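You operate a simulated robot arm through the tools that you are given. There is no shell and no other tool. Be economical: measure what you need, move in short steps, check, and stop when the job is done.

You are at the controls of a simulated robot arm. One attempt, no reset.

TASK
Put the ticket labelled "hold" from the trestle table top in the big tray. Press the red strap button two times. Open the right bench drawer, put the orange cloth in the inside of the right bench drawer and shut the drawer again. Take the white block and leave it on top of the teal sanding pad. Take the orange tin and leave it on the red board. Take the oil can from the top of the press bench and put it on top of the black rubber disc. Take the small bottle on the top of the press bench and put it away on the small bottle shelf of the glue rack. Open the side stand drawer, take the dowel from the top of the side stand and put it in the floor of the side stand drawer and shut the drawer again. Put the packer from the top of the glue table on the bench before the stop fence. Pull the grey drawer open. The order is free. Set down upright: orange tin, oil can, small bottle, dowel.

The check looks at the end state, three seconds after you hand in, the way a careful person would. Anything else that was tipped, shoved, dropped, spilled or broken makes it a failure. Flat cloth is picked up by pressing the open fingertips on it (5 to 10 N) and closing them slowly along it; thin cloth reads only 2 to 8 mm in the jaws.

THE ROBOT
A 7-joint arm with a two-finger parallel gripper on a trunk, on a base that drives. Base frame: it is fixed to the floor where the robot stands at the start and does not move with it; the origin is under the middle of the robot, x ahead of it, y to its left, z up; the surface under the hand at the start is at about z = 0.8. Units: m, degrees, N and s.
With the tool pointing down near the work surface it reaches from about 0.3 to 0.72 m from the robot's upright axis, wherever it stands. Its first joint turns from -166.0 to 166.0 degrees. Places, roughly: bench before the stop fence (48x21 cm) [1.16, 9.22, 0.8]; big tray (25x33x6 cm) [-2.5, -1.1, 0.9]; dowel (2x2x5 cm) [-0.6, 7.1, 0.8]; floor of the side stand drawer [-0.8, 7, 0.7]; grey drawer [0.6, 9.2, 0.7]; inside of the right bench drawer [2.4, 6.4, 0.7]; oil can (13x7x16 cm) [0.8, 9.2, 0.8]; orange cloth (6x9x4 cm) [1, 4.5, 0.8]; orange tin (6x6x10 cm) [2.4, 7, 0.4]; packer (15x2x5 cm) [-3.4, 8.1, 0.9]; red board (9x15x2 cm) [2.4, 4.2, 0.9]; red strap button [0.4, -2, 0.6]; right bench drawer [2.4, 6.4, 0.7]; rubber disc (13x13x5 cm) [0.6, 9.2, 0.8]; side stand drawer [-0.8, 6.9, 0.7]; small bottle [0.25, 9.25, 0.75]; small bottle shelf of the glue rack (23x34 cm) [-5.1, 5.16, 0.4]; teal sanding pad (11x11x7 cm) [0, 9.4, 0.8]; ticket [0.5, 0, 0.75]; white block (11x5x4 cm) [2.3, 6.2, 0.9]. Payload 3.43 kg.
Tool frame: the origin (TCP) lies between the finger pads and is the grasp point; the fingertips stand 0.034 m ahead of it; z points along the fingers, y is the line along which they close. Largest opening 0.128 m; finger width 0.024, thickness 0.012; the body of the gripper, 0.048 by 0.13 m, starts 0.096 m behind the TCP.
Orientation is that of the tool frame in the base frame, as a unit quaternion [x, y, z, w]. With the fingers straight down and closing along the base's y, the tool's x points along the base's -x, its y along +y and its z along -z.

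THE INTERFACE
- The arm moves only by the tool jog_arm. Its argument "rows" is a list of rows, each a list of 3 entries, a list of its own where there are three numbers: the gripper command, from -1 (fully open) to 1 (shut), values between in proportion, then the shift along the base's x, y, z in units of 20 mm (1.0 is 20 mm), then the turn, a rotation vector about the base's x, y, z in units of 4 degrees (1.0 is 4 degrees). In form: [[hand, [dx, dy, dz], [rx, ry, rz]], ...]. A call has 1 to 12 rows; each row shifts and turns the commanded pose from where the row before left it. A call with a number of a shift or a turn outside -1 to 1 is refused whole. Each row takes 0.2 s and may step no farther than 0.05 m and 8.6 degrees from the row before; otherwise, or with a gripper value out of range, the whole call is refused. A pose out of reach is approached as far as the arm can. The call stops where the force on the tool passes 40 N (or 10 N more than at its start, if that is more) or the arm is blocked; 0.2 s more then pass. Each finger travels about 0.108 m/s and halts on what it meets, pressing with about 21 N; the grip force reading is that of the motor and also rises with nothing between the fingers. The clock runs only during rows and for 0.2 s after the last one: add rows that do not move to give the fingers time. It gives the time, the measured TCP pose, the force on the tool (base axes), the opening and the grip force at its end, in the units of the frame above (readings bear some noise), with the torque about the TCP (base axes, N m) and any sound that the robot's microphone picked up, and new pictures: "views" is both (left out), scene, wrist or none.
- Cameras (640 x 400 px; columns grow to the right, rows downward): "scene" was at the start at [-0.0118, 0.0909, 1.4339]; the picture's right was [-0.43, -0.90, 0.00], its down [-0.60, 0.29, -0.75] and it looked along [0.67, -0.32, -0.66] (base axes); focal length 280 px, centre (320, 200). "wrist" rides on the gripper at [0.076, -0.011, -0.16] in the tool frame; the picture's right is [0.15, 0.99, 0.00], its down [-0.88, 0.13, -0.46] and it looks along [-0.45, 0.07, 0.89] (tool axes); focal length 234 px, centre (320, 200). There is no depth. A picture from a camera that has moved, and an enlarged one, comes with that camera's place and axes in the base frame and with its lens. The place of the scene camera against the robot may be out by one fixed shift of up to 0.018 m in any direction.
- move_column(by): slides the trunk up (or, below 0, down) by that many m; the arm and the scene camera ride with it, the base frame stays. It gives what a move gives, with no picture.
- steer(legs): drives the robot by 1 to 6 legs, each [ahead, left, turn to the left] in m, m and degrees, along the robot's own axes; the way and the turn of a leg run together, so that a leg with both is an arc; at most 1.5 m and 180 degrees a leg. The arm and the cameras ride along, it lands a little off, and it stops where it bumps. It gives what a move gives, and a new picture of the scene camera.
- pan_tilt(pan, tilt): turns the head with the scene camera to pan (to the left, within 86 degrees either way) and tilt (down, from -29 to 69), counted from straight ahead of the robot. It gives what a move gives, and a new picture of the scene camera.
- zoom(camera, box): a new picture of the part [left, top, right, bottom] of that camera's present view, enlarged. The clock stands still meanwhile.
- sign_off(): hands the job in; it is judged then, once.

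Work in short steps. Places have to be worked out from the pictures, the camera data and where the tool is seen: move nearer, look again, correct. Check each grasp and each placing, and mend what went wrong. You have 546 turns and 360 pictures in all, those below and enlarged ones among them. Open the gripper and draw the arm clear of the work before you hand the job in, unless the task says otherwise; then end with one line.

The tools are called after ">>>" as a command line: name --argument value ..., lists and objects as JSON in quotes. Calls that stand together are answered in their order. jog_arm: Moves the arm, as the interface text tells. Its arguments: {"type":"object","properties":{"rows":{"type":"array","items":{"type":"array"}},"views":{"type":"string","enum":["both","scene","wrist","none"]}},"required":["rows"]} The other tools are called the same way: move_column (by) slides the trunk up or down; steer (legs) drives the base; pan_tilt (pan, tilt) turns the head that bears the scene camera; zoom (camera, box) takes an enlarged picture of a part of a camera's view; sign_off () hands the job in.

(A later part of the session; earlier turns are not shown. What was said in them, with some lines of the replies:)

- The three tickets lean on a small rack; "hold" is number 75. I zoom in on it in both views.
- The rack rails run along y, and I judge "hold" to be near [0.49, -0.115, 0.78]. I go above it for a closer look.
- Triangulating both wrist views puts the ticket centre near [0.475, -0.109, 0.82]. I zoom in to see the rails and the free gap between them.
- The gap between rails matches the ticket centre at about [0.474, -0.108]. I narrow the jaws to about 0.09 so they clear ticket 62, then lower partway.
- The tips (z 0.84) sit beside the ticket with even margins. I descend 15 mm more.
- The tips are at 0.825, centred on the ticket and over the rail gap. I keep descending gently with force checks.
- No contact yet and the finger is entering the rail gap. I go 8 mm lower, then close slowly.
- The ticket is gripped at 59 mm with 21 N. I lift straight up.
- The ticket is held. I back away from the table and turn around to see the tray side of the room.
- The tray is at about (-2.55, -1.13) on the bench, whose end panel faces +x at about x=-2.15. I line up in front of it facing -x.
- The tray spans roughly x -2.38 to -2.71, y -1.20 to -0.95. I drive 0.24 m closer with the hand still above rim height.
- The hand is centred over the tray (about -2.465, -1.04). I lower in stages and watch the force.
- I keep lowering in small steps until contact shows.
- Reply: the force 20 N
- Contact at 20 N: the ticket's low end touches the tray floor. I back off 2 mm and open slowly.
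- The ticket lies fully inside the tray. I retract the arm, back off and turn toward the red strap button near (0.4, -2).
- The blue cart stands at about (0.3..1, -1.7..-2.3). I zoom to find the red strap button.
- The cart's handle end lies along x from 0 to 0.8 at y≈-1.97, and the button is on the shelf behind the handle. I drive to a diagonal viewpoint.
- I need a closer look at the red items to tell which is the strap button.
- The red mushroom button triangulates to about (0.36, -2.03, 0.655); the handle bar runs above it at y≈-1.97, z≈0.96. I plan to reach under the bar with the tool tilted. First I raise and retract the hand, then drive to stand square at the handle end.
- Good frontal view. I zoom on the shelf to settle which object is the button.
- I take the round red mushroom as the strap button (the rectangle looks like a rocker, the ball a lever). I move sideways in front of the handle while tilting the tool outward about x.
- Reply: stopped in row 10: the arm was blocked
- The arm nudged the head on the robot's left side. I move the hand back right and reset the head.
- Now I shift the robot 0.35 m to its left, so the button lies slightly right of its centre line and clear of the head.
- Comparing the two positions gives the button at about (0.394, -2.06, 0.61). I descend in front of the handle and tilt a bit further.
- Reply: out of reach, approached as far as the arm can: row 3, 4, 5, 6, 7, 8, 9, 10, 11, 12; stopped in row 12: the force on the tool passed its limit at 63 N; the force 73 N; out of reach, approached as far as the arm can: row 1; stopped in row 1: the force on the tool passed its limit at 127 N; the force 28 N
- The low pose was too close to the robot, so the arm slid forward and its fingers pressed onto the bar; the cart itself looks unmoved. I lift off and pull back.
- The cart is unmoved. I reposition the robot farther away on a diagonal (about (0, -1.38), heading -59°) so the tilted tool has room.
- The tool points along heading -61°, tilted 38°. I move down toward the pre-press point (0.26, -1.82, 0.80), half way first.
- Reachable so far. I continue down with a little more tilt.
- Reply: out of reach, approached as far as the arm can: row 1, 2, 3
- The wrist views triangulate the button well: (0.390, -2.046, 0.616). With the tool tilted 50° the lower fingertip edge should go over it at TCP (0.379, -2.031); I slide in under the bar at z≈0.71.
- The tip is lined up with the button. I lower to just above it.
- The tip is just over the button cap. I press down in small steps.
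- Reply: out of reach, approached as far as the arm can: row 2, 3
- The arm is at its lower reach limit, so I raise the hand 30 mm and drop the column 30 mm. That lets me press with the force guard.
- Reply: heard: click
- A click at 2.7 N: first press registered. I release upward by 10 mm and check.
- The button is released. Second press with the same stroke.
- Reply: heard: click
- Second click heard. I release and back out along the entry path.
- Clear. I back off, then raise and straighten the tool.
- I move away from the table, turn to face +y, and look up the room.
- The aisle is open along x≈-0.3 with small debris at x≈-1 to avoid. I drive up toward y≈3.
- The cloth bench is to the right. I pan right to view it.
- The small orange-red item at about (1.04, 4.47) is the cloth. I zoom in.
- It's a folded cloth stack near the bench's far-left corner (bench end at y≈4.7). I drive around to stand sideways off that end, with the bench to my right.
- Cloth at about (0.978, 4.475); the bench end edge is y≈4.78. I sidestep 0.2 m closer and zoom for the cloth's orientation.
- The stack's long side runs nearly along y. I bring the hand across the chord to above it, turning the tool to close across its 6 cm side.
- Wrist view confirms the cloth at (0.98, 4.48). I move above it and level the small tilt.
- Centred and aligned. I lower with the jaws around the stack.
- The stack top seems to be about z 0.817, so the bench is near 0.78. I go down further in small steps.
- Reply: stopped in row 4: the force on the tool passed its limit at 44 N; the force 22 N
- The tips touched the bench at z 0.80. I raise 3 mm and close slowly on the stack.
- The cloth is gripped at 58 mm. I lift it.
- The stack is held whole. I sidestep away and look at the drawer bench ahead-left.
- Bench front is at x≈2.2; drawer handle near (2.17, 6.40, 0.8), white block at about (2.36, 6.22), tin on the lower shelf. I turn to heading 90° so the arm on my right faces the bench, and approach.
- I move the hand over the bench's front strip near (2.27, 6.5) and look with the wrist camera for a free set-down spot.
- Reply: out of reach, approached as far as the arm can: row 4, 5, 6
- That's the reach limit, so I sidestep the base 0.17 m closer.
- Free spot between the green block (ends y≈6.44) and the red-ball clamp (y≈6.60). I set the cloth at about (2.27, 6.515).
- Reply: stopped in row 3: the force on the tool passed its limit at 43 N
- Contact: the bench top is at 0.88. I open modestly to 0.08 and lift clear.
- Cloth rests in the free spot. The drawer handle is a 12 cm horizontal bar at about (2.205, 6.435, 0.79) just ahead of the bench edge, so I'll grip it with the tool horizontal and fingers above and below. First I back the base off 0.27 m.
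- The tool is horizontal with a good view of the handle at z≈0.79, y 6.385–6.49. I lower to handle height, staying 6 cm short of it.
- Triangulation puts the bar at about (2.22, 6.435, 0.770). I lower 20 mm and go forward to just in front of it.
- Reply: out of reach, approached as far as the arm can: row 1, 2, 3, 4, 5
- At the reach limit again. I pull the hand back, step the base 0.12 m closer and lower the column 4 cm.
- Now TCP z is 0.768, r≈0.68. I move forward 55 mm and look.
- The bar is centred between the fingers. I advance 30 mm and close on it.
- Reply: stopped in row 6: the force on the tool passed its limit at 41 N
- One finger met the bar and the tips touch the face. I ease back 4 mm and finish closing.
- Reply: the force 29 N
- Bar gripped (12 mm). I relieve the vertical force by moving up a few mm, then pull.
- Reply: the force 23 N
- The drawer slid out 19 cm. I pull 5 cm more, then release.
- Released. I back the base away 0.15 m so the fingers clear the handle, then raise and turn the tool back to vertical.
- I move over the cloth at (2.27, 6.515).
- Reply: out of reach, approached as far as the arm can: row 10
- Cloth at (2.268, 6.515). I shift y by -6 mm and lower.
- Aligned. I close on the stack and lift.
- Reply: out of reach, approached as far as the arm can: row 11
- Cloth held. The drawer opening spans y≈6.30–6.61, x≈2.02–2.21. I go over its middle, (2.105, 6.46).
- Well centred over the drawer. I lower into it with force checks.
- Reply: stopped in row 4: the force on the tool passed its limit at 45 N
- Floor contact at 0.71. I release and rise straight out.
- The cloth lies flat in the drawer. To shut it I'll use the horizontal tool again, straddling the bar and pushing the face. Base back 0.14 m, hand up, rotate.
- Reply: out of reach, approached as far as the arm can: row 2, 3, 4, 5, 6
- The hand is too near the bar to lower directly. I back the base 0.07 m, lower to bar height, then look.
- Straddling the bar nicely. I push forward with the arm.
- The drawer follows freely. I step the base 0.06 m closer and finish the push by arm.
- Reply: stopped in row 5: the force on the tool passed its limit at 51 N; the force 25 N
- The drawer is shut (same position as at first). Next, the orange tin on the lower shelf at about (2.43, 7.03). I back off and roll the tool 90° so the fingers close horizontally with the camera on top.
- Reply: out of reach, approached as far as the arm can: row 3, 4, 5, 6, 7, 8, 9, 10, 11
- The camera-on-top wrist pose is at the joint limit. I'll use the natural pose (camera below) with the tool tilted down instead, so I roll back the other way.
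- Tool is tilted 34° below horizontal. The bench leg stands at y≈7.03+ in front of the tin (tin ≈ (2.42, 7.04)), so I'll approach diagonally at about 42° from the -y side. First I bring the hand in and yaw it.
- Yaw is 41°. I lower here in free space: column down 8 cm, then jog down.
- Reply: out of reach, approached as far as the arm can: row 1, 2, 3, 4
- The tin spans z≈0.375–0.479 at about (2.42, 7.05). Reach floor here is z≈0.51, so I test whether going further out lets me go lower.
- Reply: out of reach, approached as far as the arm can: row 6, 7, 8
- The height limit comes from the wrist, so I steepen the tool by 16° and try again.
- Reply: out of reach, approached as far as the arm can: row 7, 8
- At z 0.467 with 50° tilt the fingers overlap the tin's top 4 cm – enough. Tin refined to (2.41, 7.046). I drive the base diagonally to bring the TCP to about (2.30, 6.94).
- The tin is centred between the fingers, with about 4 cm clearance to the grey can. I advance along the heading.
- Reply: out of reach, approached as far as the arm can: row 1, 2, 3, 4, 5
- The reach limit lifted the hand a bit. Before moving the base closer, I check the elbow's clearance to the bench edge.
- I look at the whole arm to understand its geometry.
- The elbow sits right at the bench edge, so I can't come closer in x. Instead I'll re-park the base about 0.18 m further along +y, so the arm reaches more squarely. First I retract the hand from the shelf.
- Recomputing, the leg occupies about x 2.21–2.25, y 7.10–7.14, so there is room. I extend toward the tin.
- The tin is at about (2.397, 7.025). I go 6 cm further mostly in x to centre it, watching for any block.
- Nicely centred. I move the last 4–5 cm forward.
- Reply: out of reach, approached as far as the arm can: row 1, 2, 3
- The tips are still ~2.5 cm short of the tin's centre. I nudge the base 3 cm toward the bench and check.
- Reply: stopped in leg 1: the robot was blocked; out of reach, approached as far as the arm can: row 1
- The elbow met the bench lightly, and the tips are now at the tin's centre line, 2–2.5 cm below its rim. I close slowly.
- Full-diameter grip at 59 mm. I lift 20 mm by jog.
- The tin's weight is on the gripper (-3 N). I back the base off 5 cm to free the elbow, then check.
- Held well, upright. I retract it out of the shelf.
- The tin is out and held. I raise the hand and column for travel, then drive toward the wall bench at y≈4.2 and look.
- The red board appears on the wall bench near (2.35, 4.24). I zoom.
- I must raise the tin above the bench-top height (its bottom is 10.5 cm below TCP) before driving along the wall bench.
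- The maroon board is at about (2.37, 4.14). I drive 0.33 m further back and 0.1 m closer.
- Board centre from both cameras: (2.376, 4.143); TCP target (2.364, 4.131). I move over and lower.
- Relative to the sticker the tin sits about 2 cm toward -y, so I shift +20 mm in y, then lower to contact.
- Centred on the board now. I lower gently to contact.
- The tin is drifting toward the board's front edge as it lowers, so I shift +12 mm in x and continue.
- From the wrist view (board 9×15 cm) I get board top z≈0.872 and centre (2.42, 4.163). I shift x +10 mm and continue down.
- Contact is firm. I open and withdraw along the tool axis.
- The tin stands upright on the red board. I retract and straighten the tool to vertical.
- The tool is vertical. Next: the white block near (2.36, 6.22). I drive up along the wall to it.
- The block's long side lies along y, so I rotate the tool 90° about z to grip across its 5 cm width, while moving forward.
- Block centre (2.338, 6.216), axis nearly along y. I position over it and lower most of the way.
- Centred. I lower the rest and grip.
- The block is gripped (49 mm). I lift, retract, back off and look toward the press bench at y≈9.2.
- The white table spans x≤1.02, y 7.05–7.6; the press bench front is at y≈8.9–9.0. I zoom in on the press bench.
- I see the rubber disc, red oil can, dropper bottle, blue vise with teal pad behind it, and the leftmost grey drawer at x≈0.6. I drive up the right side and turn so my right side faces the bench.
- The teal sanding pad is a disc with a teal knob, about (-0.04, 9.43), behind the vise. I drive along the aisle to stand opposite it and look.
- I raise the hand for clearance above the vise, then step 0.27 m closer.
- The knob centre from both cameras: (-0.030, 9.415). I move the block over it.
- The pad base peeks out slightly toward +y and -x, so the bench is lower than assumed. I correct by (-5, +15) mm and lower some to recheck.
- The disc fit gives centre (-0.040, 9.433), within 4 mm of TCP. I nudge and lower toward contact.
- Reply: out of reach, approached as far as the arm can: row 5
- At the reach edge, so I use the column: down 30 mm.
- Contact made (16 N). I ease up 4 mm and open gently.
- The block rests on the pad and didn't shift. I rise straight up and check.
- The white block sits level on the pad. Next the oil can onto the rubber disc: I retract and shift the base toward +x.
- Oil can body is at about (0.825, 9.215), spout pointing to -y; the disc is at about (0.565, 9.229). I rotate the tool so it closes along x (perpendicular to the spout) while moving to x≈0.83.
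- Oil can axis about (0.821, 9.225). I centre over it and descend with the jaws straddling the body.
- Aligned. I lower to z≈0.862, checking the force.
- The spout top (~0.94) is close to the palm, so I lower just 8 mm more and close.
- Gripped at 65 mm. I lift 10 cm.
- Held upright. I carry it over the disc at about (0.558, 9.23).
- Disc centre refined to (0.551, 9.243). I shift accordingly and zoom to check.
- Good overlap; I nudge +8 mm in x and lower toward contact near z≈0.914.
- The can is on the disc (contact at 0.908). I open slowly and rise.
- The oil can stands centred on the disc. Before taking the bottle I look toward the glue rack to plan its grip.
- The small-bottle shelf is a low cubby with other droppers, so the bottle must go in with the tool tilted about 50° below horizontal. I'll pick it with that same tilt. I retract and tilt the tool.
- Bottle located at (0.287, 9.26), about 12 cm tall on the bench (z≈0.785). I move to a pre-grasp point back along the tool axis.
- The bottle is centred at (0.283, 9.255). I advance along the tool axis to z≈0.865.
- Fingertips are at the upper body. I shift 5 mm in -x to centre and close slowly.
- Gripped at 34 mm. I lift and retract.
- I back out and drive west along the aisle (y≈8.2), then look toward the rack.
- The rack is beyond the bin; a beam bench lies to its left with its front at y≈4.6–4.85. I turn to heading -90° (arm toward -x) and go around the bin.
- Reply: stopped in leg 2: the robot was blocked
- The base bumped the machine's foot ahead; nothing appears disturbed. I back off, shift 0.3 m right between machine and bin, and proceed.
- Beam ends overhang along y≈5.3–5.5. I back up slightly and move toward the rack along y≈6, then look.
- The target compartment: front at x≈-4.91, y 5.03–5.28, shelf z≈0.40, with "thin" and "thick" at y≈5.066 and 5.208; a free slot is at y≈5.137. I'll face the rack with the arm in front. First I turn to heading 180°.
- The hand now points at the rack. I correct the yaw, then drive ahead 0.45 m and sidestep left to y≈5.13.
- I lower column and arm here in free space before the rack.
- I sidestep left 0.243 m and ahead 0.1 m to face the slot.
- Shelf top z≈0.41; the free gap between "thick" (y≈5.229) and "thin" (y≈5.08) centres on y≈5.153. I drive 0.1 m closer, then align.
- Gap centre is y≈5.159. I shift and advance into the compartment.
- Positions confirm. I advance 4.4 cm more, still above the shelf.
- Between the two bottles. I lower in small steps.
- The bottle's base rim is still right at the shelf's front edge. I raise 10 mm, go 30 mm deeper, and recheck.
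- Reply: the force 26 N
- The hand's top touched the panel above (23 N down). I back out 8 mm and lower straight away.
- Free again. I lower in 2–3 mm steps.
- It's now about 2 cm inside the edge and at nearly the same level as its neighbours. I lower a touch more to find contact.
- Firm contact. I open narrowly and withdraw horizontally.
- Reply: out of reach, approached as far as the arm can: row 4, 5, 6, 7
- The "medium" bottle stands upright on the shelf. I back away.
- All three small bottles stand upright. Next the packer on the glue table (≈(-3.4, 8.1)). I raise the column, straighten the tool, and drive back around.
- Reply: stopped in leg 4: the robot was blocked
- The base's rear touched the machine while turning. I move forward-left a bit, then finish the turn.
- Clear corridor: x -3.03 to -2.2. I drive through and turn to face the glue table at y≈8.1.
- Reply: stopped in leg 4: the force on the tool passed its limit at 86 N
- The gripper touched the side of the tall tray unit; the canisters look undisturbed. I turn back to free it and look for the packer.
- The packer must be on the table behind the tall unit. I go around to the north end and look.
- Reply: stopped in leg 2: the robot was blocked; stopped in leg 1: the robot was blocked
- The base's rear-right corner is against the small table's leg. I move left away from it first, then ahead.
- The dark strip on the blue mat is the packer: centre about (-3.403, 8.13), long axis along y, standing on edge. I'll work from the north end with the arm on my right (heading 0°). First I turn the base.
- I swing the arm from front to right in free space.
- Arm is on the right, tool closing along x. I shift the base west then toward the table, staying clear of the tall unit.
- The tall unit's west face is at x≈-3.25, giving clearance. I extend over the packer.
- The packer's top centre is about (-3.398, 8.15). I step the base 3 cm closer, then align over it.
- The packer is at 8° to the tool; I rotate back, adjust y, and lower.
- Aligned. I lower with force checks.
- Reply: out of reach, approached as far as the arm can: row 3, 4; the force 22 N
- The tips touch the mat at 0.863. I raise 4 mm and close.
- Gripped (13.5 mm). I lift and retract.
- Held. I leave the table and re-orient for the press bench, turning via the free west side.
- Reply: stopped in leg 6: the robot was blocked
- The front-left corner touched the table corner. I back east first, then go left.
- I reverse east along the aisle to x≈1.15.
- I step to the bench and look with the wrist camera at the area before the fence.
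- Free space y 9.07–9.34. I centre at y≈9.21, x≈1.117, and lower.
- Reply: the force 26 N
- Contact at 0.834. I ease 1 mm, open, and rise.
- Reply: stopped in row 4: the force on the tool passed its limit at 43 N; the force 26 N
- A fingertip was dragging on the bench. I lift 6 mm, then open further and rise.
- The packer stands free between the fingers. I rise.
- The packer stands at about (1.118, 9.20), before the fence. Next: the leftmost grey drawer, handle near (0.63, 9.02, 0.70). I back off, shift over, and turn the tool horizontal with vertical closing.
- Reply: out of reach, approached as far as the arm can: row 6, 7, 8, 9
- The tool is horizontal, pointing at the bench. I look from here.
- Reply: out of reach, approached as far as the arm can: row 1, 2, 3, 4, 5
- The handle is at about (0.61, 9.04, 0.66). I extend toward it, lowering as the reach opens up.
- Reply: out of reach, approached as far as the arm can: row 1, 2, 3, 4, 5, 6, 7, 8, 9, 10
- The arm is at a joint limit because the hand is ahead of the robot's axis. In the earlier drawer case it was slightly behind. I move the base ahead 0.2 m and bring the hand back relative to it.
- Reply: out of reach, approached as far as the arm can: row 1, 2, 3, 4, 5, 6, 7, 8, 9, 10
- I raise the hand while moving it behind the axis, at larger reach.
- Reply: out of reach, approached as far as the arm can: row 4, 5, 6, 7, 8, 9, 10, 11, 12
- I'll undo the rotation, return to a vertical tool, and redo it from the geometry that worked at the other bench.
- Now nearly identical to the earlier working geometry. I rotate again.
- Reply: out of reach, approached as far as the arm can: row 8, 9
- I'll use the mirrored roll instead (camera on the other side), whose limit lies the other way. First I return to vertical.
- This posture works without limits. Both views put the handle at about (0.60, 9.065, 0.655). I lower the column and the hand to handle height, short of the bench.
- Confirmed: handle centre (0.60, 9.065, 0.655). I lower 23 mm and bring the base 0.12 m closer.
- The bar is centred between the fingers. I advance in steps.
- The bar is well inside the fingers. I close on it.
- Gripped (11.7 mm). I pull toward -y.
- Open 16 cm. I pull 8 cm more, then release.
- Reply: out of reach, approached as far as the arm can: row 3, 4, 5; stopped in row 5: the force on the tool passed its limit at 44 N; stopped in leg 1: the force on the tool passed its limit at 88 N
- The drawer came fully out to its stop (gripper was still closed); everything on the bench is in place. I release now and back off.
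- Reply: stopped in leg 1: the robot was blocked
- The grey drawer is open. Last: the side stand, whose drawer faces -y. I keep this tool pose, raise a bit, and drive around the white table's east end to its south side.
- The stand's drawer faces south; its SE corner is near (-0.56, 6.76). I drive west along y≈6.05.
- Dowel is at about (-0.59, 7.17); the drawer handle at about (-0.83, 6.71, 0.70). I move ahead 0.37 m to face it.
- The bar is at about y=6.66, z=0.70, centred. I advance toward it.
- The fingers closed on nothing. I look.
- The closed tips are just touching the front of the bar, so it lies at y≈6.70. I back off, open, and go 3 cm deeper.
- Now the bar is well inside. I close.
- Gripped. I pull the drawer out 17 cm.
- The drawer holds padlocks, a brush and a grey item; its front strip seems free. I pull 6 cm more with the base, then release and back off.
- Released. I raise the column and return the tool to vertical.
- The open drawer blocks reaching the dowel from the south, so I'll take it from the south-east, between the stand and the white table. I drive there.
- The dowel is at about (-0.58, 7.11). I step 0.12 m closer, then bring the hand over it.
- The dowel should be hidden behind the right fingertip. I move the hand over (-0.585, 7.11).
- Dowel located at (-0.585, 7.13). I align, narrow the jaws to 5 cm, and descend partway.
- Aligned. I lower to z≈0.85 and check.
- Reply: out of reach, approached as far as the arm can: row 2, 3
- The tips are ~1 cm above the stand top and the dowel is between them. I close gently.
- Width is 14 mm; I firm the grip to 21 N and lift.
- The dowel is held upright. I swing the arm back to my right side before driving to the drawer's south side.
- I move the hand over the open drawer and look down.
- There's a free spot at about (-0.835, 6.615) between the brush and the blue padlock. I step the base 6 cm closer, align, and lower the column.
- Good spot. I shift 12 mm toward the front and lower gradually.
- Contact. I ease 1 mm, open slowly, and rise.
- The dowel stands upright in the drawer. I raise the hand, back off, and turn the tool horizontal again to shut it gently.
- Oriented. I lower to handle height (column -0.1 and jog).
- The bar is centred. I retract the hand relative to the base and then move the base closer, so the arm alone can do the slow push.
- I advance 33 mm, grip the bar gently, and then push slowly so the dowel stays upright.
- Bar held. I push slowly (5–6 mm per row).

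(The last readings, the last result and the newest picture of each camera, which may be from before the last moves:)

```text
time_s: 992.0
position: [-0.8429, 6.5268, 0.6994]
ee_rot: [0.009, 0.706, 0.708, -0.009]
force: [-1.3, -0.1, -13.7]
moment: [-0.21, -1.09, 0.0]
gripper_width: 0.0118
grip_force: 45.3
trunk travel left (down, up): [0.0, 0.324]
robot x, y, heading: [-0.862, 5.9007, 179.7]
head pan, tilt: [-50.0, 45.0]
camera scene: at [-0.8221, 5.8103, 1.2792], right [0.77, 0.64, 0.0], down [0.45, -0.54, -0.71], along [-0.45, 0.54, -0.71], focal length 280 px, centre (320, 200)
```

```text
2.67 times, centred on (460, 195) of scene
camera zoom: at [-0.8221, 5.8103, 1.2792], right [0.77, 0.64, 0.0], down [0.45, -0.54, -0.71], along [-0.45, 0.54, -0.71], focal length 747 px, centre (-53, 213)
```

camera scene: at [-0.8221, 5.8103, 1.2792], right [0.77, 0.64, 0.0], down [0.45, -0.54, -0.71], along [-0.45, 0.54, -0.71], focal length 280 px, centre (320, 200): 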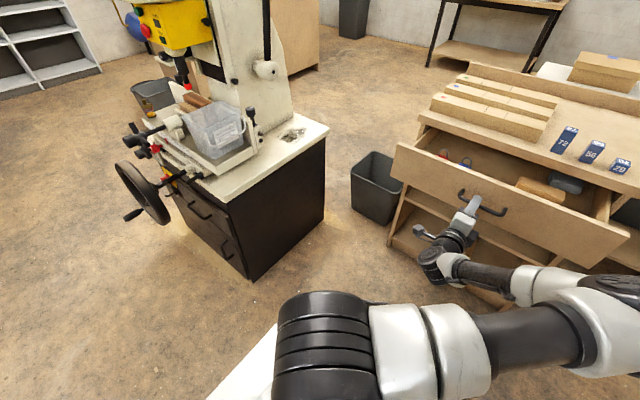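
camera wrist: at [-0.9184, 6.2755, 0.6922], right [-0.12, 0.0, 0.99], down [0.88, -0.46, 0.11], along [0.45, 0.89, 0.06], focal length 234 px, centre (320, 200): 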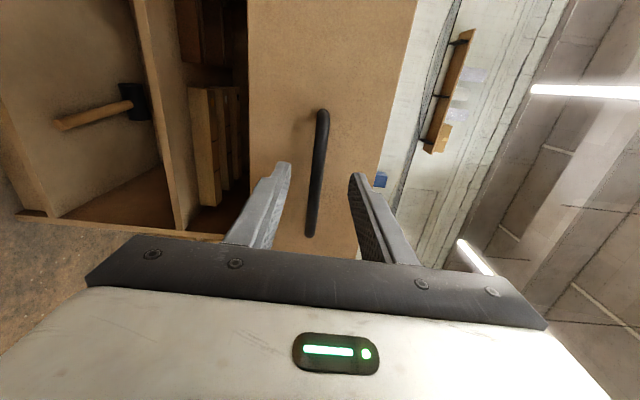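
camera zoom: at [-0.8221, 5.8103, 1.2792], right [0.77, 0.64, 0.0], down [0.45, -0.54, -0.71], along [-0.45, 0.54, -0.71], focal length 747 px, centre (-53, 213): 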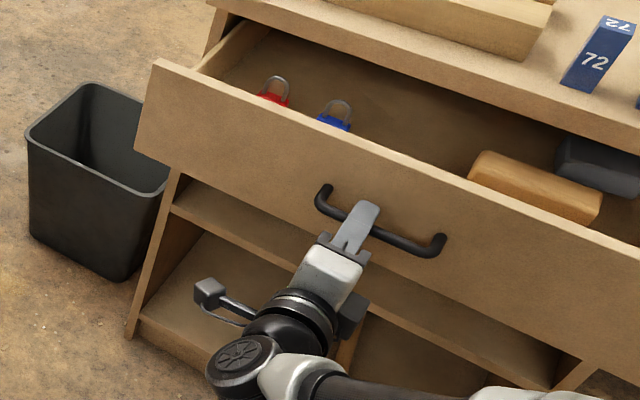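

The drawer follows. To keep the last part within reach I release, retract 8 cm, move the base 8 cm closer, and re-grip.

>>> jog_arm --rows '[[0.7, [0, 0, 0], [0, 0, 0]], [0.5, [0, 0, 0], [0, 0, 0]], [0.2, [0, 0, 0.1], [0, 0, 0]], [0.2, [0, 0, 0], [0, 0, 0]], [0.2, [0, -1, 0], [0, 0, 0]], [0.2, [0, -1, 0], [0, 0, 0]], [0.2, [0, -1, 0], [0, 0, 0]], [0.2, [0, -1, 0], [0, 0, 0]], [0.2, [0, -0.5, 0], [0, 0, 0]]]' --views "none"

>>> steer --legs '[[0, -0.08, 0]]'

>>> jog_arm --rows '[[0.2, [0, 0, 0], [0, 0, 0]]]' --views "wrist"

```text
time_s: 994.0
position: [-0.841, 6.4379, 0.7014]
ee_rot: [0.009, 0.707, 0.707, -0.009]
force: [0.6, -0.4, 0.2]
moment: [0.01, -0.03, 0.02]
gripper_width: 0.0513
grip_force: 0.0
trunk travel left (down, up): [0.0, 0.324]
robot x, y, heading: [-0.8596, 5.9003, 180.0]
head pan, tilt: [-50.0, 45.0]
```

```text
time_s: 995.5
position: [-0.8414, 6.5172, 0.7027]
ee_rot: [0.009, 0.706, 0.708, -0.01]
force: [-0.5, -0.3, -0.6]
moment: [0.0, -0.01, 0.01]
gripper_width: 0.051
grip_force: 0.1
trunk travel left (down, up): [0.0, 0.324]
robot x, y, heading: [-0.8601, 5.9854, 180.0]
head pan, tilt: [-50.0, 45.0]
camera scene: at [-0.8216, 5.8891, 1.2791], right [0.77, 0.64, 0.0], down [0.45, -0.54, -0.71], along [-0.45, 0.54, -0.71], focal length 280 px, centre (320, 200)
```

scene: 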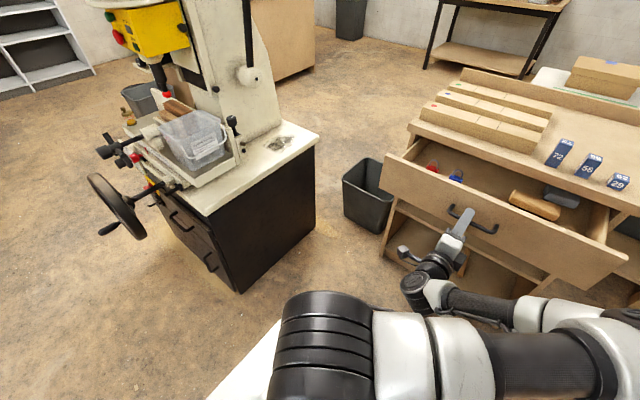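

```text
time_s: 995.9
position: [-0.8406, 6.5177, 0.7013]
ee_rot: [0.009, 0.707, 0.707, -0.01]
force: [0.4, 0.0, 0.0]
moment: [0.01, 0.0, 0.01]
gripper_width: 0.0509
grip_force: 0.0
trunk travel left (down, up): [0.0, 0.324]
robot x, y, heading: [-0.8617, 5.9769, 179.9]
head pan, tilt: [-50.0, 45.0]
camera wrist: at [-0.9176, 6.3573, 0.6917], right [-0.12, 0.0, 0.99], down [0.88, -0.45, 0.11], along [0.45, 0.89, 0.06], focal length 234 px, centre (320, 200)
```

wrist: 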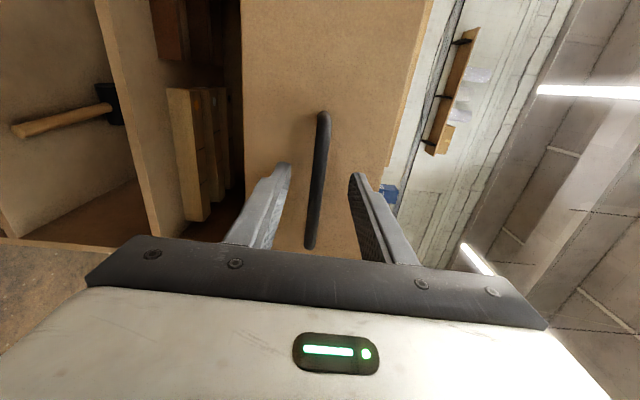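

Back at the bar. I re-grip and continue the slow push.

>>> jog_arm --rows '[[0.2, [0, 0.45, -0.1], [0, 0, 0]], [0.45, [0, 0, 0], [0, 0, 0]], [0.6, [0, 0, 0], [0, 0, 0]], [0.75, [0, 0, 0], [0, 0, 0]], [0.85, [0, 0, 0], [0, 0, 0]], [0.95, [0, 0, 0], [0, 0, 0]], [0.95, [0, 0.1, 0], [0, 0, 0]], [0.95, [0, 0.2, 0], [0, 0, 0]], [0.95, [0, 0.3, 0], [0, 0, 0]], [0.95, [0, 0.3, 0], [0, 0, 0]], [0.95, [0, 0.3, 0], [0, 0, 0]], [0.95, [0, 0.3, 0], [0, 0, 0]]]' --views "none"

>>> jog_arm --rows '[[0.95, [0, 0.3, 0], [0, 0, 0]], [0.95, [0, 0.3, 0], [0, 0, 0]], [0.95, [0, 0.3, 0], [0, 0, 0]], [0.95, [0, 0.3, 0], [0, 0, 0]], [0.95, [0, 0.3, 0], [0, 0, 0]], [0.95, [0, 0.3, 0], [0, 0, 0]], [0.95, [0, 0.3, 0], [0, 0, 0]], [0.95, [0, 0.3, 0], [0, 0, 0]], [0.95, [0, 0.3, 0], [0, 0, 0]], [0.95, [0, 0.3, 0], [0, 0, 0]], [0.95, [0, 0.3, 0], [0, 0, 0]], [0.95, [0, 0.2, 0], [0, 0, 0]]]' --views "scene"

```text
time_s: 998.5
position: [-0.8415, 6.5578, 0.6991]
ee_rot: [0.008, 0.707, 0.707, -0.01]
force: [-2.4, -0.9, -0.8]
moment: [0.0, -1.1, -0.27]
gripper_width: 0.0119
grip_force: 44.6
trunk travel left (down, up): [0.0, 0.324]
robot x, y, heading: [-0.8577, 5.9826, 179.9]
head pan, tilt: [-50.0, 45.0]
```

```text
time_s: 1001.1
position: [-0.8416, 6.6257, 0.7006]
ee_rot: [0.008, 0.707, 0.708, -0.01]
force: [-3.6, -1.5, 0.1]
moment: [0.02, -1.06, -0.34]
gripper_width: 0.012
grip_force: 45.0
trunk travel left (down, up): [0.0, 0.324]
robot x, y, heading: [-0.8627, 5.9815, 180.1]
head pan, tilt: [-50.0, 45.0]
camera scene: at [-0.8219, 5.8891, 1.2792], right [0.77, 0.64, 0.0], down [0.45, -0.54, -0.71], along [-0.45, 0.54, -0.71], focal length 280 px, centre (320, 200)
```

scene: 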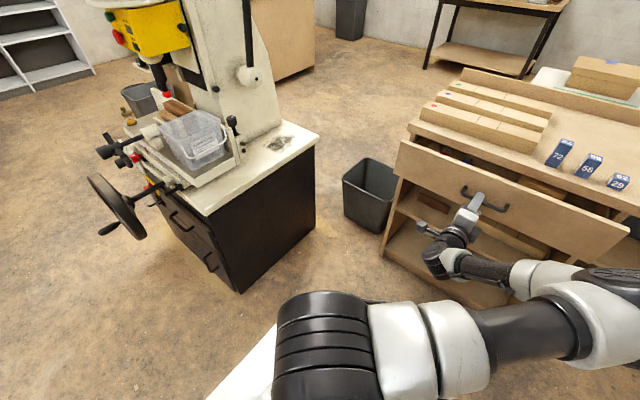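

About 6.5 cm remain; I finish slowly.

>>> jog_arm --rows '[[0.95, [0, 0.3, 0], [0, 0, 0]], [0.95, [0, 0.3, 0], [0, 0, 0]], [0.95, [0, 0.3, 0], [0, 0, 0]], [0.95, [0, 0.3, 0], [0, 0, 0]], [0.95, [0, 0.3, 0], [0, 0, 0]], [0.95, [0, 0.3, 0], [0, 0, 0]], [0.95, [0, 0.3, 0], [0, 0, 0]], [0.95, [0, 0.3, 0], [0, 0, 0]], [0.95, [0, 0.3, 0], [0, 0, 0]], [0.95, [0, 0.2, 0], [0, 0, 0]], [0.95, [0, 0.2, 0], [0, 0, 0]], [0.95, [0, 0.1, 0], [0, 0, 0]]]' --views "none"

```text
time_s: 1003.7
position: [-0.8418, 6.6892, 0.6996]
ee_rot: [0.008, 0.707, 0.707, -0.01]
force: [0.7, -31.5, -0.6]
moment: [0.0, -1.13, -0.57]
gripper_width: 0.0118
grip_force: 44.9
trunk travel left (down, up): [0.0, 0.324]
robot x, y, heading: [-0.8581, 5.9829, 179.6]
head pan, tilt: [-50.0, 45.0]
```

The drawer hit its closed stop (31 N). I release and back off, then look.

>>> jog_arm --rows '[[0.8, [0, 0, 0], [0, 0, 0]], [0.5, [0, 0, 0], [0, 0, 0]], [0.2, [0, 0, 0], [0, 0, 0]], [0.2, [0, 0, 0], [0, 0, 0]], [0.2, [0, -0.5, 0], [0, 0, 0]], [0.2, [0, -1, 0], [0, 0, 0]], [0.2, [0, -1, 0], [0, 0, 0]], [0.2, [0, -1, 0], [0, 0, 0]], [0.2, [0, -1, 0], [0, 0, 0]], [0.2, [0, -1, 0], [0, 0, 0]], [0.2, [0, -1, 0], [0, 0, 0]]]'

```text
time_s: 1006.1
position: [-0.8406, 6.56, 0.6999]
ee_rot: [0.009, 0.706, 0.708, -0.011]
force: [0.5, -0.8, 0.0]
moment: [-0.02, 0.03, 0.0]
gripper_width: 0.0511
grip_force: 0.0
trunk travel left (down, up): [0.0, 0.324]
robot x, y, heading: [-0.858, 5.981, 179.8]
head pan, tilt: [-50.0, 45.0]
camera scene: at [-0.8217, 5.8892, 1.2791], right [0.77, 0.64, 0.0], down [0.45, -0.54, -0.71], along [-0.45, 0.54, -0.71], focal length 280 px, centre (320, 200)
camera wrist: at [-0.9165, 6.4005, 0.6895], right [-0.12, 0.0, 0.99], down [0.88, -0.45, 0.11], along [0.45, 0.89, 0.06], focal length 234 px, centre (320, 200)
```

scene: 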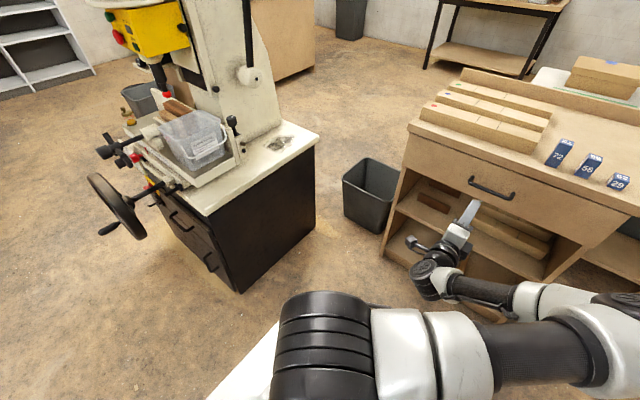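
wrist: 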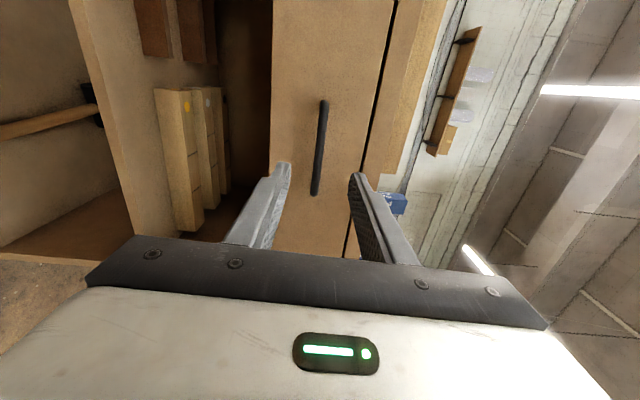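

The stand drawer is shut and everything on the stand is in place. I back away, open the gripper fully and raise the arm clear.

>>> steer --legs '[[0, 0.3, 0]]'

>>> jog_arm --rows '[[-0.5, [0, 0, 1], [0, 0, 0]], [-1, [0, 0, 1], [0, 0, 0]], [-1, [0, 0, 1], [0, 0, 0]], [-1, [0, 0, 1], [0, 0, 0]], [-1, [0, 0, 0], [0, 0, 0]]]' --views "none"

>>> pan_tilt --pan -80 --tilt 15

>>> zoom --camera "scene" --box '[200, 80, 560, 300]'

```text
time_s: 1009.5
position: [-0.8435, 6.2632, 0.7002]
ee_rot: [0.007, 0.707, 0.708, -0.012]
force: [-0.2, 0.8, 0.0]
moment: [0.01, -0.04, -0.04]
gripper_width: 0.051
grip_force: 0.0
trunk travel left (down, up): [0.0, 0.324]
robot x, y, heading: [-0.8612, 5.6799, -179.8]
head pan, tilt: [-50.0, 45.0]
camera scene: at [-0.8218, 5.5908, 1.2791], right [0.77, 0.64, 0.0], down [0.45, -0.54, -0.71], along [-0.45, 0.54, -0.71], focal length 280 px, centre (320, 200)
```

scene: 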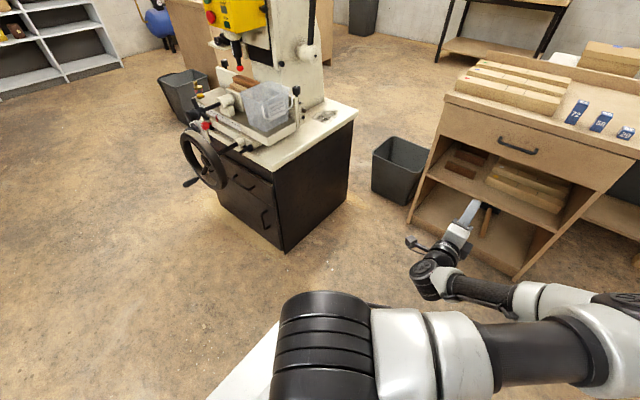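

```text
time_s: 1010.7
position: [-0.8402, 6.2627, 0.781]
ee_rot: [0.007, 0.706, 0.708, -0.011]
force: [-0.7, 0.9, 0.8]
moment: [0.02, -0.03, -0.05]
gripper_width: 0.1279
grip_force: 0.1
trunk travel left (down, up): [0.0, 0.324]
robot x, y, heading: [-0.8606, 5.6798, -180.0]
head pan, tilt: [-50.0, 45.0]
```

```text
time_s: 1011.7
position: [-0.8414, 6.262, 0.7796]
ee_rot: [0.007, 0.706, 0.708, -0.011]
force: [1.4, 0.0, 0.4]
moment: [-0.01, 0.04, -0.04]
gripper_width: 0.1281
grip_force: 0.2
trunk travel left (down, up): [0.0, 0.324]
robot x, y, heading: [-0.8621, 5.6835, -180.2]
head pan, tilt: [-80.0, 15.0]
camera scene: at [-0.7858, 5.6205, 1.3259], right [0.98, 0.17, 0.0], down [0.05, -0.26, -0.97], along [-0.17, 0.95, -0.26], focal length 280 px, centre (320, 200)
```

scene: 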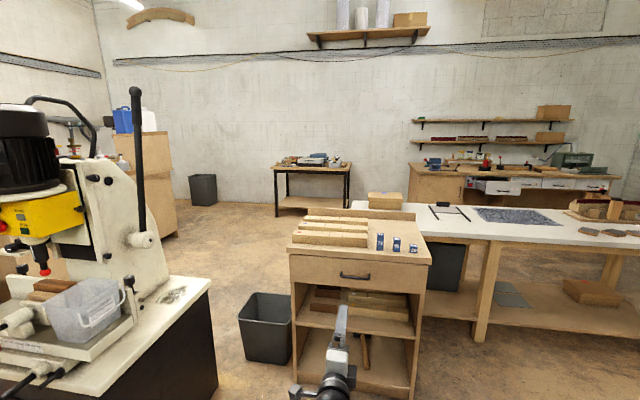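

```text
1.78 times, centred on (380, 190) of scene
camera zoom: at [-0.7858, 5.6205, 1.3259], right [0.98, 0.17, 0.0], down [0.05, -0.26, -0.97], along [-0.17, 0.95, -0.26], focal length 498 px, centre (213, 218)
```

zoom: 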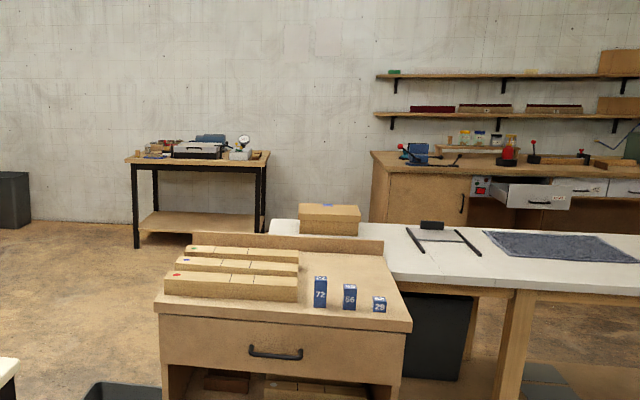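

I check the white block and packer once more from here.

>>> zoom --camera "scene" --box '[415, 145, 615, 205]'

```text
3.20 times, centred on (515, 175) of scene
camera zoom: at [-0.7858, 5.6205, 1.3259], right [0.98, 0.17, 0.0], down [0.05, -0.26, -0.97], along [-0.17, 0.95, -0.26], focal length 897 px, centre (-304, 280)
```

zoom: 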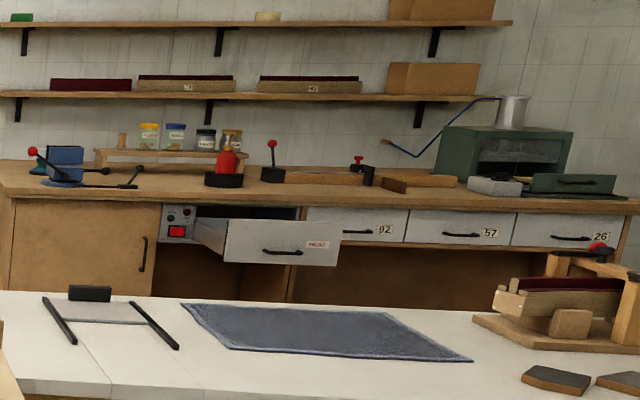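

Everything is in place, the gripper is open and the arm is clear. I hand in.

>>> sign_off

```text
The job is handed in.
```

All ten tasks are done and the job is handed in. I couldn't see the dowel once the side stand drawer was shut; it was upright in the open drawer, which I closed slowly. The arm or base bumped the cart handle, the right bench edge, the glue rack, the glue table unit, the small table's leg, the white table and the machine's foot; nothing looked moved in the pictures.
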